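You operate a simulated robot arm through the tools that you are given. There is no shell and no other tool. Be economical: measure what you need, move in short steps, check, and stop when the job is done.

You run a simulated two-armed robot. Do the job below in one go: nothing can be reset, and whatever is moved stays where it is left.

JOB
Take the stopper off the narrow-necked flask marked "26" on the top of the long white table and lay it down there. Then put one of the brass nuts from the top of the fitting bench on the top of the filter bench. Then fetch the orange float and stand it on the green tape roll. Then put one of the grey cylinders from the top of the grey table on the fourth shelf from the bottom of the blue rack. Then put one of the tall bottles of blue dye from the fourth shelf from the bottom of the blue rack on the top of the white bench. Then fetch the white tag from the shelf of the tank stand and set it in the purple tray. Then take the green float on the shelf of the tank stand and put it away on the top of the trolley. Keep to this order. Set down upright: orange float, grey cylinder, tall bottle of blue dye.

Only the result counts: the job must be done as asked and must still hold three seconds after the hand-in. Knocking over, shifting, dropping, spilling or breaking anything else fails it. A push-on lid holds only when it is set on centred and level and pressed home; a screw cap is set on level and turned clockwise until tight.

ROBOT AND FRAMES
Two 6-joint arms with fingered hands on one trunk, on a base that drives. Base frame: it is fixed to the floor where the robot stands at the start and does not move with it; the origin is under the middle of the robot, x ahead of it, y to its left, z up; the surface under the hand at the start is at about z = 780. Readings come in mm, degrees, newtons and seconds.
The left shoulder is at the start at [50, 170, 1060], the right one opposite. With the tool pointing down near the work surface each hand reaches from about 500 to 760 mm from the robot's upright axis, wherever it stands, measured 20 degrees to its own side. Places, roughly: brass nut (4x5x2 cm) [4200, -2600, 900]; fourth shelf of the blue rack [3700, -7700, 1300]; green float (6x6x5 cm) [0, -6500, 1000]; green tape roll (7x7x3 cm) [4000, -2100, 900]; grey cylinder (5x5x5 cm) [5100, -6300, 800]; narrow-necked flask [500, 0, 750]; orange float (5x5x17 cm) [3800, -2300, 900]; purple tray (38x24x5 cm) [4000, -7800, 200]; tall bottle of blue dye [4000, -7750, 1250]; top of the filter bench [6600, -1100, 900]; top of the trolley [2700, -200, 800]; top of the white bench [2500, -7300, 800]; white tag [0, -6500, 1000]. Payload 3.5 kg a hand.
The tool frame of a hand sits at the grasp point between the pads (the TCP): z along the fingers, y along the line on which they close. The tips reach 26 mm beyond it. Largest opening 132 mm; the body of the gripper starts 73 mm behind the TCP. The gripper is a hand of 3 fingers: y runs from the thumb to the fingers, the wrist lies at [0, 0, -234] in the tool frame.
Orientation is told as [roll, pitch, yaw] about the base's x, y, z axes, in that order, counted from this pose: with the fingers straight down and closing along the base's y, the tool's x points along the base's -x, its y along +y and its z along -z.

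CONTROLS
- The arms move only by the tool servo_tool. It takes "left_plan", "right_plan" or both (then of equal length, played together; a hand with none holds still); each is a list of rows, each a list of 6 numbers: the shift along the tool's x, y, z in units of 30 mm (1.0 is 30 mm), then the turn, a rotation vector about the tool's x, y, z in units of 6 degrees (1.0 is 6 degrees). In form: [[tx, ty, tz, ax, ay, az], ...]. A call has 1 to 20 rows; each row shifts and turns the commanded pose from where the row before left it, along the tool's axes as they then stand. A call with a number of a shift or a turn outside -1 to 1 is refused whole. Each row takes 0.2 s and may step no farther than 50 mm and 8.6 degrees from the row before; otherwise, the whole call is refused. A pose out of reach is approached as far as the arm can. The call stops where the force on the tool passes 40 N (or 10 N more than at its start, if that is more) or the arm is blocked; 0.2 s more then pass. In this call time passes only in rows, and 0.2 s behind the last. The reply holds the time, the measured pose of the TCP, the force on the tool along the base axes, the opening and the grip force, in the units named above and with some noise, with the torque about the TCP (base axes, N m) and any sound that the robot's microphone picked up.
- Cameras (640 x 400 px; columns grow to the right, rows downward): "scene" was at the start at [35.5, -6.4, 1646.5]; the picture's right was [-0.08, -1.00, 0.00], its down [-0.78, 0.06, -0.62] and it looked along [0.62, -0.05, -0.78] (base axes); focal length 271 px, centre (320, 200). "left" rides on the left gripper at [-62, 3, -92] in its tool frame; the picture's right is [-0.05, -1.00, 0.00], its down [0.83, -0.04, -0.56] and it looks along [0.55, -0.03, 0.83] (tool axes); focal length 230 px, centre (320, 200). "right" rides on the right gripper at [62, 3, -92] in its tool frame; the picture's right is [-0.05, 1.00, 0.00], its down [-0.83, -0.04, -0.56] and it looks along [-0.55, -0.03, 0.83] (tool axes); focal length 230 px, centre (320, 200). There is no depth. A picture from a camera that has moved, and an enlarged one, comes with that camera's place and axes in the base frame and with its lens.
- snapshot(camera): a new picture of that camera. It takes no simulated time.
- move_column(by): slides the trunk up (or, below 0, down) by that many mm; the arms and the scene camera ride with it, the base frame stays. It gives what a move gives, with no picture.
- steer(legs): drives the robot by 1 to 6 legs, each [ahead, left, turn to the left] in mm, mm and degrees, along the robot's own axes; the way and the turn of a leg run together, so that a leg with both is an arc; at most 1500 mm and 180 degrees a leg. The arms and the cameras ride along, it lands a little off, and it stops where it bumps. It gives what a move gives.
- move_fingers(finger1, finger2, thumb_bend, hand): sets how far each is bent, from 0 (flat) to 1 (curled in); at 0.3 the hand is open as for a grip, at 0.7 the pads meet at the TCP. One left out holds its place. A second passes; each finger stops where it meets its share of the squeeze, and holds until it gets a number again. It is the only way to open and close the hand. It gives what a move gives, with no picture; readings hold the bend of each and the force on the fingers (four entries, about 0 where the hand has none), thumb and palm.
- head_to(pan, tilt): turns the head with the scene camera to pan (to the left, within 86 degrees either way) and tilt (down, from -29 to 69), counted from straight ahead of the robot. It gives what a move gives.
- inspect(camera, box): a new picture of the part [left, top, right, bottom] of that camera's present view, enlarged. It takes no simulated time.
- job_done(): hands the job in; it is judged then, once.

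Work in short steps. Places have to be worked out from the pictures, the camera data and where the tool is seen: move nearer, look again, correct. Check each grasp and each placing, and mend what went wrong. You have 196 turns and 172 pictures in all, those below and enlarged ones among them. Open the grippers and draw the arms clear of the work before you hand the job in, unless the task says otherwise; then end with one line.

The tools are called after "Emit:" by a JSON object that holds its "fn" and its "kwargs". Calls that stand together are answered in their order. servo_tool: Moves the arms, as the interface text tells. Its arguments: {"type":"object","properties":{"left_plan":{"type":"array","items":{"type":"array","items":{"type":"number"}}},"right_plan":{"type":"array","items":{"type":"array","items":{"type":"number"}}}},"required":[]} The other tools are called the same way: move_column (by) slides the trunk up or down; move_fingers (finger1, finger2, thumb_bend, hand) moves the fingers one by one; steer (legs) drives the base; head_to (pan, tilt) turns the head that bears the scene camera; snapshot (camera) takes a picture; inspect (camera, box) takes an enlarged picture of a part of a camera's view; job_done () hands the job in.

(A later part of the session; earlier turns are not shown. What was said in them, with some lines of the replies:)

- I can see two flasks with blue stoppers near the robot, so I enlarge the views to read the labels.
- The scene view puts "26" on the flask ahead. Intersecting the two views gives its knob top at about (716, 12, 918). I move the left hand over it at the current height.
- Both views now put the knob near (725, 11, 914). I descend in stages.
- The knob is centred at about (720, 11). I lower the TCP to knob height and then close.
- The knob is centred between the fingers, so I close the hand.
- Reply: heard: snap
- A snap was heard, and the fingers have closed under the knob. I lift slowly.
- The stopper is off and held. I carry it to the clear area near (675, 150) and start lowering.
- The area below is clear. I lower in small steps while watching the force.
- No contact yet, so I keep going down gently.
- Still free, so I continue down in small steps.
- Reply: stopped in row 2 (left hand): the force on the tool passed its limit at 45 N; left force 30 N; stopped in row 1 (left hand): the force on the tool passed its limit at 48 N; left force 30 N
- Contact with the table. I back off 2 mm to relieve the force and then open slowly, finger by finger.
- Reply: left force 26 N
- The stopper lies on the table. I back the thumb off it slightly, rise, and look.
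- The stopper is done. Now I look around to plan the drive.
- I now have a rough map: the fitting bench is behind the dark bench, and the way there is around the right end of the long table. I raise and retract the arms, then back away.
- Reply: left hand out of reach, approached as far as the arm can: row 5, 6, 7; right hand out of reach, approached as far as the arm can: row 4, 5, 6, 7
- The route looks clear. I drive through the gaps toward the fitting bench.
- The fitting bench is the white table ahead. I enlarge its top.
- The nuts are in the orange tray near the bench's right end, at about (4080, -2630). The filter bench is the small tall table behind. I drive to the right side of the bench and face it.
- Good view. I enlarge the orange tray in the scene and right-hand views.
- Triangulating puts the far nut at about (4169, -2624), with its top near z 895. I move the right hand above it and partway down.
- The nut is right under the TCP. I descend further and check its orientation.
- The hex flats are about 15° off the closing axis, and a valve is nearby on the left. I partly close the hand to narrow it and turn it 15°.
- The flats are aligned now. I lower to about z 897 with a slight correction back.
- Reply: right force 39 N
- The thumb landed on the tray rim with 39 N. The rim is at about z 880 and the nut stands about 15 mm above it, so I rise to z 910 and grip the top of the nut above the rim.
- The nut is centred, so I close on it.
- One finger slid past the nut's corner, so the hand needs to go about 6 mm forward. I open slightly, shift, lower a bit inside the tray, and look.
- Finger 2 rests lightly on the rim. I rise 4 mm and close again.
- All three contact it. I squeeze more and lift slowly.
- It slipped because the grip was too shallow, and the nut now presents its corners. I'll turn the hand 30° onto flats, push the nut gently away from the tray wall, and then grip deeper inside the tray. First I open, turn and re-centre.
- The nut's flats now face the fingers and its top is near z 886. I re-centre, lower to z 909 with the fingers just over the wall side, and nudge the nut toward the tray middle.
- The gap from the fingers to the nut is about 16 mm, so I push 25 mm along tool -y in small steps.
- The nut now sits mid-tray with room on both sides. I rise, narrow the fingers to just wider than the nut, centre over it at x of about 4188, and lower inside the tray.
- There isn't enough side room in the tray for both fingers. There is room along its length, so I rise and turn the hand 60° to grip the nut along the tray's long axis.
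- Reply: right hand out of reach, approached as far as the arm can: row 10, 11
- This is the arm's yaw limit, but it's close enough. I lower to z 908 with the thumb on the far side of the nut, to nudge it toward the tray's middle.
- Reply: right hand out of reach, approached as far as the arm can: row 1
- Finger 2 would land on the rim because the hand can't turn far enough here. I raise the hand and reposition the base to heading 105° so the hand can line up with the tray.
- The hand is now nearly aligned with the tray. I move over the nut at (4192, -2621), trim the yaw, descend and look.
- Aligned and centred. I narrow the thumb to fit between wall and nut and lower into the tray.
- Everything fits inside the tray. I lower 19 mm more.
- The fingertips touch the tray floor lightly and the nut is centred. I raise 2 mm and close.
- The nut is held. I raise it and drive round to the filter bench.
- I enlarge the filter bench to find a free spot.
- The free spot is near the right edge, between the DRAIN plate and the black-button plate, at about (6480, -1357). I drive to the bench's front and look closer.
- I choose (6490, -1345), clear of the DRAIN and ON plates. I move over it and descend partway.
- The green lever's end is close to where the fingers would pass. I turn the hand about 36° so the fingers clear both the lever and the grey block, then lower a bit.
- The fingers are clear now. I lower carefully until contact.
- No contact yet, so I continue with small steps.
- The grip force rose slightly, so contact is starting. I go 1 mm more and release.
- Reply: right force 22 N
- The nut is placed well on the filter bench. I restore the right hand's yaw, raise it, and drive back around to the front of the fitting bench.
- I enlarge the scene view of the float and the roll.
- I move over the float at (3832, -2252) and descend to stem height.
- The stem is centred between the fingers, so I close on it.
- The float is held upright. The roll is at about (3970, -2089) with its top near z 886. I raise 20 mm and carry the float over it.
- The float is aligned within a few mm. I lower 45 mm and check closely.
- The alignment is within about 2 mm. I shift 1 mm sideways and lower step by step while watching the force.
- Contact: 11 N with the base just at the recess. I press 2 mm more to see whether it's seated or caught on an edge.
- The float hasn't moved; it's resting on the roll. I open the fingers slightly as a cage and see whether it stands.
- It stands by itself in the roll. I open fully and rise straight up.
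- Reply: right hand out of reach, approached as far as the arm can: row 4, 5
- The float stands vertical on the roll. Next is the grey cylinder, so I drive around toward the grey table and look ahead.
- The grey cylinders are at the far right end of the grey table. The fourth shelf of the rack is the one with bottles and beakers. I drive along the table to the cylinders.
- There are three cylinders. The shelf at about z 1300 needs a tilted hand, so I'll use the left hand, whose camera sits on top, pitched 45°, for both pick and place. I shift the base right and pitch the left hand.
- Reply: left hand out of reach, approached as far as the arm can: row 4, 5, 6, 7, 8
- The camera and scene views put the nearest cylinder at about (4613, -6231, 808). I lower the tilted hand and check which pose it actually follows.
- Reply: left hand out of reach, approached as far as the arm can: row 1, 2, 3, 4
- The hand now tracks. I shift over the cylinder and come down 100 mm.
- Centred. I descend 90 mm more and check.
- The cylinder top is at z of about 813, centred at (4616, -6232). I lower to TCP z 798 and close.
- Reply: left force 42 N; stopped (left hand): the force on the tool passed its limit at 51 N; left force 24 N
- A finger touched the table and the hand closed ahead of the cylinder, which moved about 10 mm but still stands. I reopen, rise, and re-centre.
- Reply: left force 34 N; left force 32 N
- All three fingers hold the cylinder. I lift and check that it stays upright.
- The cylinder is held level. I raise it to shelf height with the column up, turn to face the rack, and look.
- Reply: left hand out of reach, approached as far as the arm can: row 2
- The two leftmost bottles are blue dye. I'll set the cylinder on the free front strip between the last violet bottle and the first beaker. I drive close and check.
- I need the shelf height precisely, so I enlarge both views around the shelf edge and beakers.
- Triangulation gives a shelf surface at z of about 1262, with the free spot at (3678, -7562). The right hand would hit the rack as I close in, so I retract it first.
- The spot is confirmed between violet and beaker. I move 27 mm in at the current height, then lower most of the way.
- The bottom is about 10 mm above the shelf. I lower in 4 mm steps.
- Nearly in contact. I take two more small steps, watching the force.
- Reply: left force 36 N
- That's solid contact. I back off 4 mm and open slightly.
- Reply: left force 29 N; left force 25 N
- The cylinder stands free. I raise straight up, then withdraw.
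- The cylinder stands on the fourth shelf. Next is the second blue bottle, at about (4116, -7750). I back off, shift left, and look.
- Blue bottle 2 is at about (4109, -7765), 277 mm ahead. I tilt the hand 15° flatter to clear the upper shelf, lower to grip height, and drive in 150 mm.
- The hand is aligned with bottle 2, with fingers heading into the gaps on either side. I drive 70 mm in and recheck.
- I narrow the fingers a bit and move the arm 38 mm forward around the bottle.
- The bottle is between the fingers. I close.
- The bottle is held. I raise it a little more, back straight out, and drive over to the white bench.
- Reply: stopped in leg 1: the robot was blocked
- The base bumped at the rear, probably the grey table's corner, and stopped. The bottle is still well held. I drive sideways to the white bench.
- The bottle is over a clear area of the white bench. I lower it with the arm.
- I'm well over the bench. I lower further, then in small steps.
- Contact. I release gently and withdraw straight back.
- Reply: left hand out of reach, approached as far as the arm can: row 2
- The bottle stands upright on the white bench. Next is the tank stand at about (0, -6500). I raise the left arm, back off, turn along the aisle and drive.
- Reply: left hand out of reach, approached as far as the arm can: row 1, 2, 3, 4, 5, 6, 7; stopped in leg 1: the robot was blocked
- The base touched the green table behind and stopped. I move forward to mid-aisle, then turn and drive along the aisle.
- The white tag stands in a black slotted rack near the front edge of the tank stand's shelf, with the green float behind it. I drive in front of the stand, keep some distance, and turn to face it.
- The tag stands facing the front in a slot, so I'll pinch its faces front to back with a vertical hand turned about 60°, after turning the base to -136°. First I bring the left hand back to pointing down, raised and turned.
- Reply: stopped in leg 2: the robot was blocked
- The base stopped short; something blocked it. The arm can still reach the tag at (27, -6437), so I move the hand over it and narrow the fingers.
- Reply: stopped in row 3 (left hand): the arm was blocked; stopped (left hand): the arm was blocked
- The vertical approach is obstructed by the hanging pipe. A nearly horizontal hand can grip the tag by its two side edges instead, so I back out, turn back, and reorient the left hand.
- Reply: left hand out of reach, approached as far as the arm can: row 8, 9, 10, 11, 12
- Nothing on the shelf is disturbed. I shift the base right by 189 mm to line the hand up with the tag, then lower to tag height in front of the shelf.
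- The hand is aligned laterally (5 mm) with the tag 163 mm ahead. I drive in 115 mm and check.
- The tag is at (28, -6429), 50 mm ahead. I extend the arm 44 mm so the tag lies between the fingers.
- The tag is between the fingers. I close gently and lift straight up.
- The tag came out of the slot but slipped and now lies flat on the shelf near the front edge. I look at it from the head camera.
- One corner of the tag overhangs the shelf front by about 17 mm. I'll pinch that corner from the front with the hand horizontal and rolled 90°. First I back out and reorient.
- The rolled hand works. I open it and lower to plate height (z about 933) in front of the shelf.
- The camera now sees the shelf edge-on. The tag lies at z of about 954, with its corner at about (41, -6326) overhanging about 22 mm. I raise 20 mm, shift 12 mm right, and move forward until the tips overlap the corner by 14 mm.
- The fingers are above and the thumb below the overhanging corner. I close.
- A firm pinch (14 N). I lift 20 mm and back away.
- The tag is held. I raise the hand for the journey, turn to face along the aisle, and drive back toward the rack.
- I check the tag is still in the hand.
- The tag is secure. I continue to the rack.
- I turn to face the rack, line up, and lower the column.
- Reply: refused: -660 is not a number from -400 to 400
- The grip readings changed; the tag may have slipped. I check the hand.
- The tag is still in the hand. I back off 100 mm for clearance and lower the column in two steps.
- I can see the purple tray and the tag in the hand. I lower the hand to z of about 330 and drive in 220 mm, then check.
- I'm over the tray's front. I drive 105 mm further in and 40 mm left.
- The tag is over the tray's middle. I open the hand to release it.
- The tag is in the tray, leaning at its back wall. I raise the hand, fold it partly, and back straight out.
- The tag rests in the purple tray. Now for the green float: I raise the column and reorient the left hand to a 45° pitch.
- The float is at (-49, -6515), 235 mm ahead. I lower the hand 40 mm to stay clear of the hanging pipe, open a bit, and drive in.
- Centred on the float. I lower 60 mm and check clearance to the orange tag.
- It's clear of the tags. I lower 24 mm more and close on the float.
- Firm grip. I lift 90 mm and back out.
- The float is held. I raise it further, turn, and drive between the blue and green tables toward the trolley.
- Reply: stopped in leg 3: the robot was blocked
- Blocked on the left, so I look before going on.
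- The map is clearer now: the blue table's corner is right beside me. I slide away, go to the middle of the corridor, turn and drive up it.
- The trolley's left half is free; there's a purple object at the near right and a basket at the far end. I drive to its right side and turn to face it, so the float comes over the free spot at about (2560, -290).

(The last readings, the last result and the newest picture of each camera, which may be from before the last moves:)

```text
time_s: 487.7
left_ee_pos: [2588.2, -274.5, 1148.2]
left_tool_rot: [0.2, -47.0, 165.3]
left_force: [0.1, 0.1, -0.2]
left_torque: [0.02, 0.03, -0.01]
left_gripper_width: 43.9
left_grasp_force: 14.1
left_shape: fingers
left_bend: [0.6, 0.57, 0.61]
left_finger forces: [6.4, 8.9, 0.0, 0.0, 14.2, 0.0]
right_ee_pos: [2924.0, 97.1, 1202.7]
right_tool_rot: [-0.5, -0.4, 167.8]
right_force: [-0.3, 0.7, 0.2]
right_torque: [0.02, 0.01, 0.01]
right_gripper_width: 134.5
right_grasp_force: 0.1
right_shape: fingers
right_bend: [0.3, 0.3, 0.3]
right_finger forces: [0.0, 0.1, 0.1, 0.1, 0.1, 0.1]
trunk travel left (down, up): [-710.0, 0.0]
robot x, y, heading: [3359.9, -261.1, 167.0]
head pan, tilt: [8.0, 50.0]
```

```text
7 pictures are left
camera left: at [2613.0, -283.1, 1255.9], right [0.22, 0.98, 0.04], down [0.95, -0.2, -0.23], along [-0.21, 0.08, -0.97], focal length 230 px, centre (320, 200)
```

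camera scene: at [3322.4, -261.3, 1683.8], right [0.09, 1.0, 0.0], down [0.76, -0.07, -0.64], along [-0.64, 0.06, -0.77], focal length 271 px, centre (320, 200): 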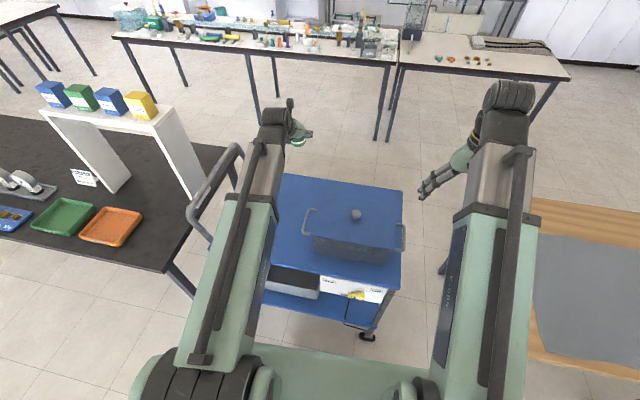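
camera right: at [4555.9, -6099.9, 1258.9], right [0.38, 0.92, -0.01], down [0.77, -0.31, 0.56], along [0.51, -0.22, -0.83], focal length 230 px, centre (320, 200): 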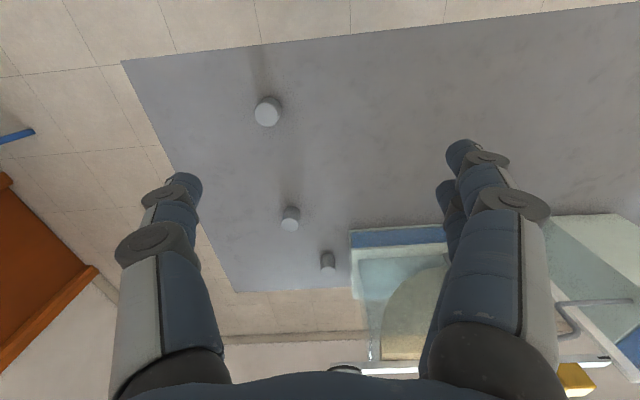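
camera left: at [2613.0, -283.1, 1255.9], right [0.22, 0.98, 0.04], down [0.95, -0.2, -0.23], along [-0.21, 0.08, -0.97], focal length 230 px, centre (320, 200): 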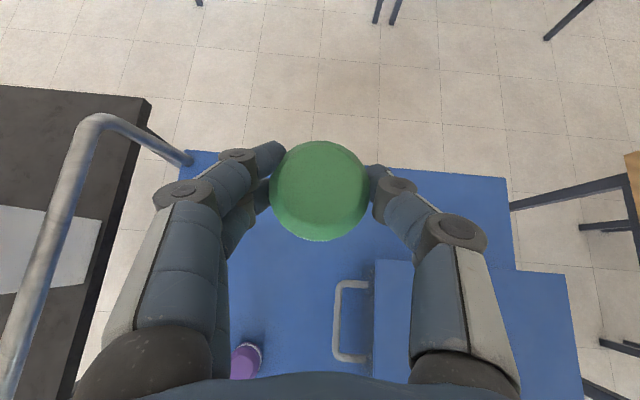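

The hand should stay clear of the container's handle, so I shift 70 mm left to about (2570, -342), then lower to z of about 905 and check.

Emit:
{"fn": "servo_tool", "kwargs": {"left_plan": [[0, 0.8, 0, 0, 0, 0], [0, 0.8, 0, 0, 0, 0], [0, 0.75, 0, 0, 0, 0], [0.97, 0, 0.91, 0, 0, 0], [0.97, 0, 0.91, 0, 0, 0], [0.97, 0, 0.91, 0, 0, 0], [0.97, 0, 0.91, 0, 0, 0], [0.97, 0, 0.91, 0, 0, 0], [0.97, 0, 0.91, 0, 0, 0]]}}

Emit:
{"fn": "snapshot", "kwargs": {"camera": "left"}}

```text
time_s: 489.7
left_ee_pos: [2571.4, -341.7, 908.9]
left_tool_rot: [0.1, -46.9, 165.3]
left_force: [0.4, 0.2, -0.4]
left_torque: [0.04, 0.01, 0.0]
left_gripper_width: 43.5
left_grasp_force: 14.6
left_shape: fingers
left_bend: [0.6, 0.57, 0.61]
left_finger forces: [6.4, 8.9, 0.0, 0.1, 14.1, 0.1]
right_ee_pos: [2925.0, 97.2, 1203.7]
right_tool_rot: [-0.4, -0.3, 167.8]
right_force: [0.0, 0.5, 0.3]
right_torque: [0.01, 0.0, 0.0]
right_gripper_width: 134.5
right_grasp_force: 0.1
right_shape: fingers
right_bend: [0.3, 0.3, 0.3]
right_finger forces: [0.1, 0.0, 0.1, 0.1, 0.0, 0.0]
trunk travel left (down, up): [-710.0, 0.0]
robot x, y, heading: [3359.2, -256.8, 167.0]
head pan, tilt: [8.0, 50.0]
```

```text
6 pictures are left
camera left: at [2596.1, -350.7, 1017.5], right [0.22, 0.98, 0.04], down [0.95, -0.2, -0.23], along [-0.21, 0.08, -0.97], focal length 230 px, centre (320, 200)
```

left: 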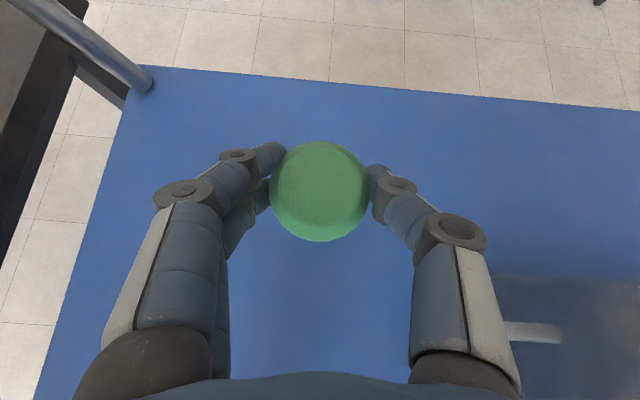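

Clear all around. I lower in small steps until contact.

Emit:
{"fn": "servo_tool", "kwargs": {"left_plan": [[0.9, 0, 0.84, 0, 0, 0], [0.2, 0, 0.19, 0, 0, 0]]}}

Emit:
{"fn": "servo_tool", "kwargs": {"left_plan": [[0.17, 0, 0.16, 0, 0, 0]]}}

Emit:
{"fn": "servo_tool", "kwargs": {"left_plan": [[0.15, 0, 0.14, 0, 0, 0]]}}

Emit:
{"fn": "servo_tool", "kwargs": {"left_plan": [[0.12, 0, 0.11, 0, 0, 0]]}}

```text
time_s: 490.3
left_ee_pos: [2572.9, -341.8, 863.1]
left_tool_rot: [0.1, -46.9, 165.4]
left_force: [0.1, 0.3, -0.8]
left_torque: [-0.02, -0.02, 0.0]
left_gripper_width: 43.7
left_grasp_force: 14.9
left_shape: fingers
left_bend: [0.6, 0.57, 0.61]
left_finger forces: [6.5, 8.9, 0.0, 0.0, 14.1, 0.1]
right_ee_pos: [2924.6, 95.5, 1203.9]
right_tool_rot: [-0.4, -0.3, 167.8]
right_force: [0.5, 0.1, 0.2]
right_torque: [0.01, -0.01, -0.02]
right_gripper_width: 134.3
right_grasp_force: 0.1
right_shape: fingers
right_bend: [0.3, 0.3, 0.3]
right_finger forces: [0.1, 0.0, 0.1, 0.0, 0.1, 0.0]
trunk travel left (down, up): [-710.0, 0.0]
robot x, y, heading: [3357.0, -257.3, 167.1]
head pan, tilt: [8.0, 50.0]
```

```text
time_s: 490.7
left_ee_pos: [2571.2, -342.4, 855.4]
left_tool_rot: [0.2, -47.0, 165.3]
left_force: [0.9, 0.1, -0.4]
left_torque: [-0.01, 0.02, 0.03]
left_gripper_width: 43.6
left_grasp_force: 14.9
left_shape: fingers
left_bend: [0.6, 0.57, 0.61]
left_finger forces: [6.4, 8.9, 0.1, 0.0, 14.1, 0.0]
right_ee_pos: [2923.5, 97.0, 1203.6]
right_tool_rot: [-0.4, -0.3, 167.7]
right_force: [0.1, 0.0, 0.0]
right_torque: [0.0, -0.01, -0.05]
right_gripper_width: 134.6
right_grasp_force: 0.1
right_shape: fingers
right_bend: [0.3, 0.3, 0.3]
right_finger forces: [0.1, 0.1, 0.0, 0.0, 0.1, 0.0]
trunk travel left (down, up): [-710.0, 0.0]
robot x, y, heading: [3361.3, -257.9, 167.1]
head pan, tilt: [8.0, 50.0]
```

```text
time_s: 491.1
left_ee_pos: [2571.5, -343.7, 850.3]
left_tool_rot: [0.1, -46.9, 165.4]
left_force: [0.0, -0.3, -1.2]
left_torque: [-0.02, 0.02, -0.02]
left_gripper_width: 43.8
left_grasp_force: 14.2
left_shape: fingers
left_bend: [0.6, 0.57, 0.61]
left_finger forces: [6.4, 8.9, 0.0, 0.0, 14.0, 0.0]
right_ee_pos: [2924.1, 96.4, 1203.3]
right_tool_rot: [-0.4, -0.3, 167.7]
right_force: [-0.1, 0.3, -0.2]
right_torque: [0.01, 0.01, -0.03]
right_gripper_width: 134.4
right_grasp_force: 0.1
right_shape: fingers
right_bend: [0.3, 0.3, 0.3]
right_finger forces: [0.0, 0.1, 0.0, 0.0, 0.1, 0.1]
trunk travel left (down, up): [-710.0, 0.0]
robot x, y, heading: [3360.3, -257.7, 167.2]
head pan, tilt: [8.0, 50.0]
```

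```text
time_s: 491.5
left_ee_pos: [2571.7, -343.3, 845.3]
left_tool_rot: [0.1, -46.9, 165.3]
left_force: [-0.5, -0.1, -0.2]
left_torque: [0.02, 0.05, 0.01]
left_gripper_width: 43.5
left_grasp_force: 14.6
left_shape: fingers
left_bend: [0.6, 0.57, 0.61]
left_finger forces: [6.4, 8.8, 0.0, 0.0, 14.0, 0.1]
right_ee_pos: [2924.2, 96.2, 1202.3]
right_tool_rot: [-0.6, -0.4, 167.7]
right_force: [-0.2, 0.6, 0.3]
right_torque: [0.0, -0.04, -0.02]
right_gripper_width: 134.5
right_grasp_force: 0.0
right_shape: fingers
right_bend: [0.3, 0.3, 0.3]
right_finger forces: [0.0, 0.1, 0.1, 0.0, 0.1, 0.1]
trunk travel left (down, up): [-710.0, 0.0]
robot x, y, heading: [3357.9, -261.1, 167.2]
head pan, tilt: [8.0, 50.0]
```

Emit:
{"fn": "servo_tool", "kwargs": {"left_plan": [[0.14, 0, 0.13, 0, 0, 0]]}}

Emit:
{"fn": "servo_tool", "kwargs": {"left_plan": [[0.12, 0, 0.11, 0, 0, 0]]}}

Emit:
{"fn": "servo_tool", "kwargs": {"left_plan": [[0.12, 0, 0.11, 0, 0, 0]]}}

Emit:
{"fn": "servo_tool", "kwargs": {"left_plan": [[0.12, 0, 0.11, 0, 0, 0]]}}

```text
time_s: 491.9
left_ee_pos: [2569.8, -343.1, 839.6]
left_tool_rot: [0.1, -46.9, 165.4]
left_force: [0.4, -0.6, -0.7]
left_torque: [0.02, -0.05, -0.03]
left_gripper_width: 43.5
left_grasp_force: 15.1
left_shape: fingers
left_bend: [0.6, 0.57, 0.61]
left_finger forces: [6.3, 8.9, 0.1, 0.0, 13.9, 0.0]
right_ee_pos: [2924.2, 96.3, 1202.6]
right_tool_rot: [-0.5, -0.2, 167.7]
right_force: [-0.2, 0.9, -0.5]
right_torque: [0.0, -0.02, -0.04]
right_gripper_width: 134.6
right_grasp_force: 0.0
right_shape: fingers
right_bend: [0.3, 0.3, 0.3]
right_finger forces: [0.0, 0.0, 0.0, 0.1, 0.0, 0.0]
trunk travel left (down, up): [-710.0, 0.0]
robot x, y, heading: [3358.6, -258.0, 166.9]
head pan, tilt: [8.0, 50.0]
```

```text
time_s: 492.3
left_ee_pos: [2571.7, -342.7, 835.2]
left_tool_rot: [-0.1, -46.8, 165.3]
left_force: [-0.7, 0.3, -0.5]
left_torque: [0.04, 0.05, 0.01]
left_gripper_width: 43.6
left_grasp_force: 15.3
left_shape: fingers
left_bend: [0.6, 0.57, 0.61]
left_finger forces: [6.3, 8.9, 0.0, 0.0, 14.1, 0.1]
right_ee_pos: [2925.2, 96.6, 1203.7]
right_tool_rot: [-0.5, -0.3, 167.8]
right_force: [0.8, 0.8, 0.2]
right_torque: [-0.01, -0.01, 0.02]
right_gripper_width: 134.4
right_grasp_force: 0.0
right_shape: fingers
right_bend: [0.3, 0.3, 0.3]
right_finger forces: [0.1, 0.1, 0.0, 0.0, 0.1, 0.1]
trunk travel left (down, up): [-710.0, 0.0]
robot x, y, heading: [3363.6, -256.9, 167.2]
head pan, tilt: [8.0, 50.0]
```

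```text
time_s: 492.7
left_ee_pos: [2570.4, -343.3, 828.9]
left_tool_rot: [0.0, -47.0, 165.3]
left_force: [-0.2, 0.1, -0.2]
left_torque: [-0.02, -0.02, -0.02]
left_gripper_width: 43.8
left_grasp_force: 14.9
left_shape: fingers
left_bend: [0.6, 0.57, 0.61]
left_finger forces: [6.4, 9.0, 0.0, 0.0, 14.1, 0.0]
right_ee_pos: [2924.2, 97.7, 1203.4]
right_tool_rot: [-0.6, -0.3, 167.8]
right_force: [-0.1, -0.5, -0.2]
right_torque: [0.02, -0.02, -0.03]
right_gripper_width: 134.5
right_grasp_force: 0.1
right_shape: fingers
right_bend: [0.3, 0.3, 0.3]
right_finger forces: [0.0, 0.0, 0.1, 0.0, 0.0, 0.1]
trunk travel left (down, up): [-710.0, 0.0]
robot x, y, heading: [3359.6, -258.3, 167.3]
head pan, tilt: [8.0, 50.0]
```

```text
time_s: 493.1
left_ee_pos: [2569.9, -341.5, 824.9]
left_tool_rot: [0.3, -47.2, 165.2]
left_force: [-2.2, 0.3, 8.5]
left_torque: [-0.14, 0.03, -0.01]
left_gripper_width: 44.0
left_grasp_force: 17.7
left_shape: fingers
left_bend: [0.6, 0.57, 0.61]
left_finger forces: [8.3, 10.7, 0.1, 0.1, 16.2, 0.0]
right_ee_pos: [2925.0, 97.1, 1203.8]
right_tool_rot: [-0.4, -0.2, 167.7]
right_force: [0.3, 0.2, 0.8]
right_torque: [0.0, -0.06, -0.01]
right_gripper_width: 134.6
right_grasp_force: 0.0
right_shape: fingers
right_bend: [0.3, 0.3, 0.3]
right_finger forces: [0.0, 0.0, 0.0, 0.0, 0.0, 0.0]
trunk travel left (down, up): [-710.0, 0.0]
robot x, y, heading: [3360.0, -256.8, 167.2]
head pan, tilt: [8.0, 50.0]
```

Contact (8.5 N). I ease up 1 mm, open, and raise the hand straight up.

Emit:
{"fn": "servo_tool", "kwargs": {"left_plan": [[-0.03, 0, -0.03, 0, 0, 0]]}}

Emit:
{"fn": "move_fingers", "kwargs": {"hand": "left", "finger1": 0.53, "finger2": 0.51, "thumb_bend": 0.55}}

Emit:
{"fn": "move_fingers", "kwargs": {"hand": "left", "finger1": 0.42, "finger2": 0.42, "thumb_bend": 0.42}}

Emit:
{"fn": "servo_tool", "kwargs": {"left_plan": [[-0.3, 0, -0.28, 0, 0, 0], [-0.7, 0, -0.66, 0, 0, 0], [-0.97, 0, -0.91, 0, 0, 0], [-0.97, 0, -0.91, 0, 0, 0], [-0.97, 0, -0.91, 0, 0, 0]]}}

Emit:
{"fn": "snapshot", "kwargs": {"camera": "left"}}

```text
time_s: 493.5
left_ee_pos: [2569.6, -341.7, 825.8]
left_tool_rot: [0.1, -46.9, 165.4]
left_force: [-3.0, 0.1, 8.6]
left_torque: [-0.13, 0.08, -0.02]
left_gripper_width: 43.6
left_grasp_force: 18.0
left_shape: fingers
left_bend: [0.6, 0.57, 0.61]
left_finger forces: [8.3, 11.0, 0.0, 0.1, 16.1, 0.0]
right_ee_pos: [2923.7, 96.2, 1204.2]
right_tool_rot: [-0.4, -0.4, 167.8]
right_force: [-0.1, 0.3, -0.4]
right_torque: [-0.01, 0.04, -0.01]
right_gripper_width: 134.4
right_grasp_force: 0.1
right_shape: fingers
right_bend: [0.3, 0.3, 0.3]
right_finger forces: [0.0, 0.0, 0.0, 0.0, 0.0, 0.0]
trunk travel left (down, up): [-710.0, 0.0]
robot x, y, heading: [3361.0, -255.9, 167.1]
head pan, tilt: [8.0, 50.0]
```

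```text
time_s: 494.5
left_ee_pos: [2571.3, -342.1, 825.0]
left_tool_rot: [0.2, -46.9, 165.4]
left_force: [0.6, -0.3, -0.1]
left_torque: [0.01, -0.02, 0.0]
left_gripper_width: 53.6
left_grasp_force: 0.0
left_shape: fingers
left_bend: [0.53, 0.51, 0.55]
left_finger forces: [0.0, 0.1, 0.0, 0.0, 0.0, 0.0]
right_ee_pos: [2925.5, 96.2, 1203.3]
right_tool_rot: [-0.5, -0.3, 167.7]
right_force: [0.4, -0.6, 0.8]
right_torque: [0.01, -0.01, 0.02]
right_gripper_width: 134.5
right_grasp_force: 0.1
right_shape: fingers
right_bend: [0.3, 0.3, 0.3]
right_finger forces: [0.0, 0.1, 0.1, 0.0, 0.0, 0.0]
trunk travel left (down, up): [-710.0, 0.0]
robot x, y, heading: [3357.5, -257.5, 167.1]
head pan, tilt: [8.0, 50.0]
```

```text
time_s: 495.5
left_ee_pos: [2572.2, -340.7, 824.7]
left_tool_rot: [0.0, -46.9, 165.3]
left_force: [-0.2, 0.1, 0.0]
left_torque: [-0.04, 0.03, -0.03]
left_gripper_width: 94.0
left_grasp_force: 0.1
left_shape: fingers
left_bend: [0.42, 0.42, 0.42]
left_finger forces: [0.0, 0.0, 0.0, 0.0, 0.0, 0.1]
right_ee_pos: [2925.0, 96.1, 1202.7]
right_tool_rot: [-0.5, -0.3, 167.7]
right_force: [-0.4, -0.6, -0.3]
right_torque: [-0.02, 0.0, 0.0]
right_gripper_width: 134.4
right_grasp_force: 0.0
right_shape: fingers
right_bend: [0.3, 0.3, 0.3]
right_finger forces: [0.0, 0.0, 0.1, 0.0, 0.1, 0.0]
trunk travel left (down, up): [-710.0, 0.0]
robot x, y, heading: [3357.1, -260.8, 166.9]
head pan, tilt: [8.0, 50.0]
```

```text
time_s: 496.7
left_ee_pos: [2571.6, -342.6, 988.7]
left_tool_rot: [0.1, -46.9, 165.3]
left_force: [0.3, -0.9, 0.4]
left_torque: [-0.01, -0.01, 0.02]
left_gripper_width: 94.4
left_grasp_force: 0.0
left_shape: fingers
left_bend: [0.42, 0.42, 0.42]
left_finger forces: [0.0, 0.0, 0.0, 0.0, 0.0, 0.0]
right_ee_pos: [2924.5, 97.2, 1203.0]
right_tool_rot: [-0.5, -0.3, 167.7]
right_force: [-0.2, 0.2, -0.2]
right_torque: [-0.02, 0.01, 0.0]
right_gripper_width: 134.4
right_grasp_force: 0.1
right_shape: fingers
right_bend: [0.3, 0.3, 0.3]
right_finger forces: [0.0, 0.1, 0.0, 0.0, 0.0, 0.0]
trunk travel left (down, up): [-710.0, 0.0]
robot x, y, heading: [3358.9, -263.3, 167.1]
head pan, tilt: [8.0, 50.0]
```

```text
5 pictures are left
camera left: at [2595.3, -352.1, 1096.9], right [0.22, 0.98, 0.04], down [0.95, -0.2, -0.23], along [-0.21, 0.08, -0.97], focal length 230 px, centre (320, 200)
```

left: 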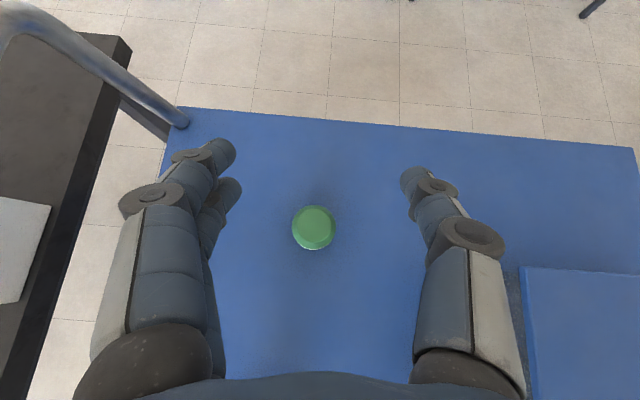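

The green float stands on the trolley. I raise and open the left hand, back off, and take a final look at the fitting bench.

Emit:
{"fn": "servo_tool", "kwargs": {"left_plan": [[-0.97, 0, -0.91, 0, 0, 0], [-0.97, 0, -0.91, 0, 0, 0], [-0.97, 0, -0.91, 0, 0, 0]]}}

Emit:
{"fn": "steer", "kwargs": {"legs": [[-350, 0, 0], [0, 0, 60]]}}

Emit:
{"fn": "move_fingers", "kwargs": {"hand": "left", "finger1": 0.3, "finger2": 0.3, "thumb_bend": 0.3}}

Emit:
{"fn": "head_to", "kwargs": {"pan": 50, "tilt": 20}}

Emit:
{"fn": "inspect", "kwargs": {"camera": "scene", "box": [160, 130, 480, 330]}}

```text
time_s: 497.5
left_ee_pos: [2571.5, -342.2, 1107.7]
left_tool_rot: [0.1, -46.8, 165.3]
left_force: [0.9, -0.2, 1.0]
left_torque: [0.0, -0.01, 0.03]
left_gripper_width: 94.2
left_grasp_force: 0.1
left_shape: fingers
left_bend: [0.42, 0.42, 0.42]
left_finger forces: [0.0, 0.1, 0.0, 0.0, 0.0, 0.0]
right_ee_pos: [2924.4, 97.3, 1202.5]
right_tool_rot: [-0.4, -0.3, 167.6]
right_force: [-0.8, -0.1, -0.5]
right_torque: [-0.02, 0.0, -0.02]
right_gripper_width: 134.6
right_grasp_force: 0.1
right_shape: fingers
right_bend: [0.3, 0.3, 0.3]
right_finger forces: [0.0, 0.1, 0.1, 0.0, 0.0, 0.0]
trunk travel left (down, up): [-710.0, 0.0]
robot x, y, heading: [3358.1, -258.6, 166.9]
head pan, tilt: [8.0, 50.0]
```

```text
time_s: 502.4
left_ee_pos: [3376.4, -1061.6, 1105.4]
left_tool_rot: [0.2, -46.9, -135.0]
left_force: [-0.6, 0.4, -0.2]
left_torque: [-0.02, 0.01, 0.03]
left_gripper_width: 94.0
left_grasp_force: 0.2
left_shape: fingers
left_bend: [0.42, 0.42, 0.42]
left_finger forces: [0.1, 0.1, 0.1, 0.1, 0.0, 0.0]
right_ee_pos: [3176.6, -535.9, 1202.1]
right_tool_rot: [-0.5, -0.4, -132.7]
right_force: [-0.2, 0.5, -0.3]
right_torque: [-0.01, 0.0, 0.0]
right_gripper_width: 134.5
right_grasp_force: 0.2
right_shape: fingers
right_bend: [0.3, 0.3, 0.3]
right_finger forces: [0.1, 0.0, 0.0, 0.0, 0.0, 0.0]
trunk travel left (down, up): [-710.0, 0.0]
robot x, y, heading: [3701.4, -339.8, -133.4]
head pan, tilt: [8.0, 50.0]
```

```text
time_s: 503.4
left_ee_pos: [3376.9, -1062.0, 1106.7]
left_tool_rot: [0.1, -46.8, -135.1]
left_force: [-0.1, -0.4, 0.6]
left_torque: [-0.02, -0.03, 0.03]
left_gripper_width: 133.8
left_grasp_force: 0.1
left_shape: fingers
left_bend: [0.3, 0.3, 0.3]
left_finger forces: [0.1, 0.0, 0.0, 0.0, 0.0, 0.0]
right_ee_pos: [3175.9, -537.5, 1202.4]
right_tool_rot: [-0.4, -0.2, -132.7]
right_force: [-0.2, 0.3, -0.2]
right_torque: [-0.01, -0.01, -0.02]
right_gripper_width: 134.8
right_grasp_force: 0.0
right_shape: fingers
right_bend: [0.3, 0.3, 0.3]
right_finger forces: [0.1, 0.0, 0.1, 0.1, 0.1, 0.1]
trunk travel left (down, up): [-710.0, 0.0]
robot x, y, heading: [3703.5, -339.2, -133.3]
head pan, tilt: [8.0, 50.0]
```

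```text
time_s: 504.5
left_ee_pos: [3375.7, -1061.7, 1105.5]
left_tool_rot: [0.2, -46.9, -135.0]
left_force: [0.2, 0.9, 0.0]
left_torque: [0.01, 0.0, 0.01]
left_gripper_width: 134.1
left_grasp_force: 0.1
left_shape: fingers
left_bend: [0.3, 0.3, 0.3]
left_finger forces: [0.0, 0.0, 0.1, 0.0, 0.0, 0.0]
right_ee_pos: [3176.0, -535.2, 1203.3]
right_tool_rot: [-0.4, -0.3, -132.7]
right_force: [-0.2, -0.3, 0.4]
right_torque: [-0.01, -0.01, 0.01]
right_gripper_width: 134.4
right_grasp_force: 0.0
right_shape: fingers
right_bend: [0.3, 0.3, 0.3]
right_finger forces: [0.0, 0.0, 0.0, 0.0, 0.1, 0.0]
trunk travel left (down, up): [-710.0, 0.0]
robot x, y, heading: [3705.0, -337.6, -133.3]
head pan, tilt: [50.0, 20.0]
```

```text
2.00 times, centred on (320, 230) of scene
camera zoom: at [3741.0, -402.6, 1729.3], right [-0.99, -0.12, 0.0], down [-0.04, 0.34, -0.94], along [0.11, -0.93, -0.34], focal length 542 px, centre (320, 140)
```

zoom: 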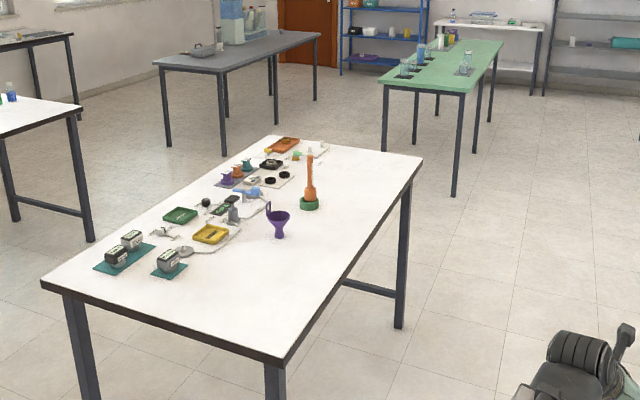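

The orange float still stands upright on the green roll, and the bottle is visible on the white bench in the distance. Both hands are open and clear, so I hand in.

Emit:
{"fn": "job_done", "kwargs": {}}

```text
The job is handed in.
```

I finished all seven steps in the order asked and handed the job in. The white tag slipped once on the tank stand's shelf before I got it into the purple tray. The base was stopped four times by something it bumped while driving (probably the grey, green and blue tables, and once near the tank stand). I saw nothing out of place afterwards but did not check the tables for a small shift.
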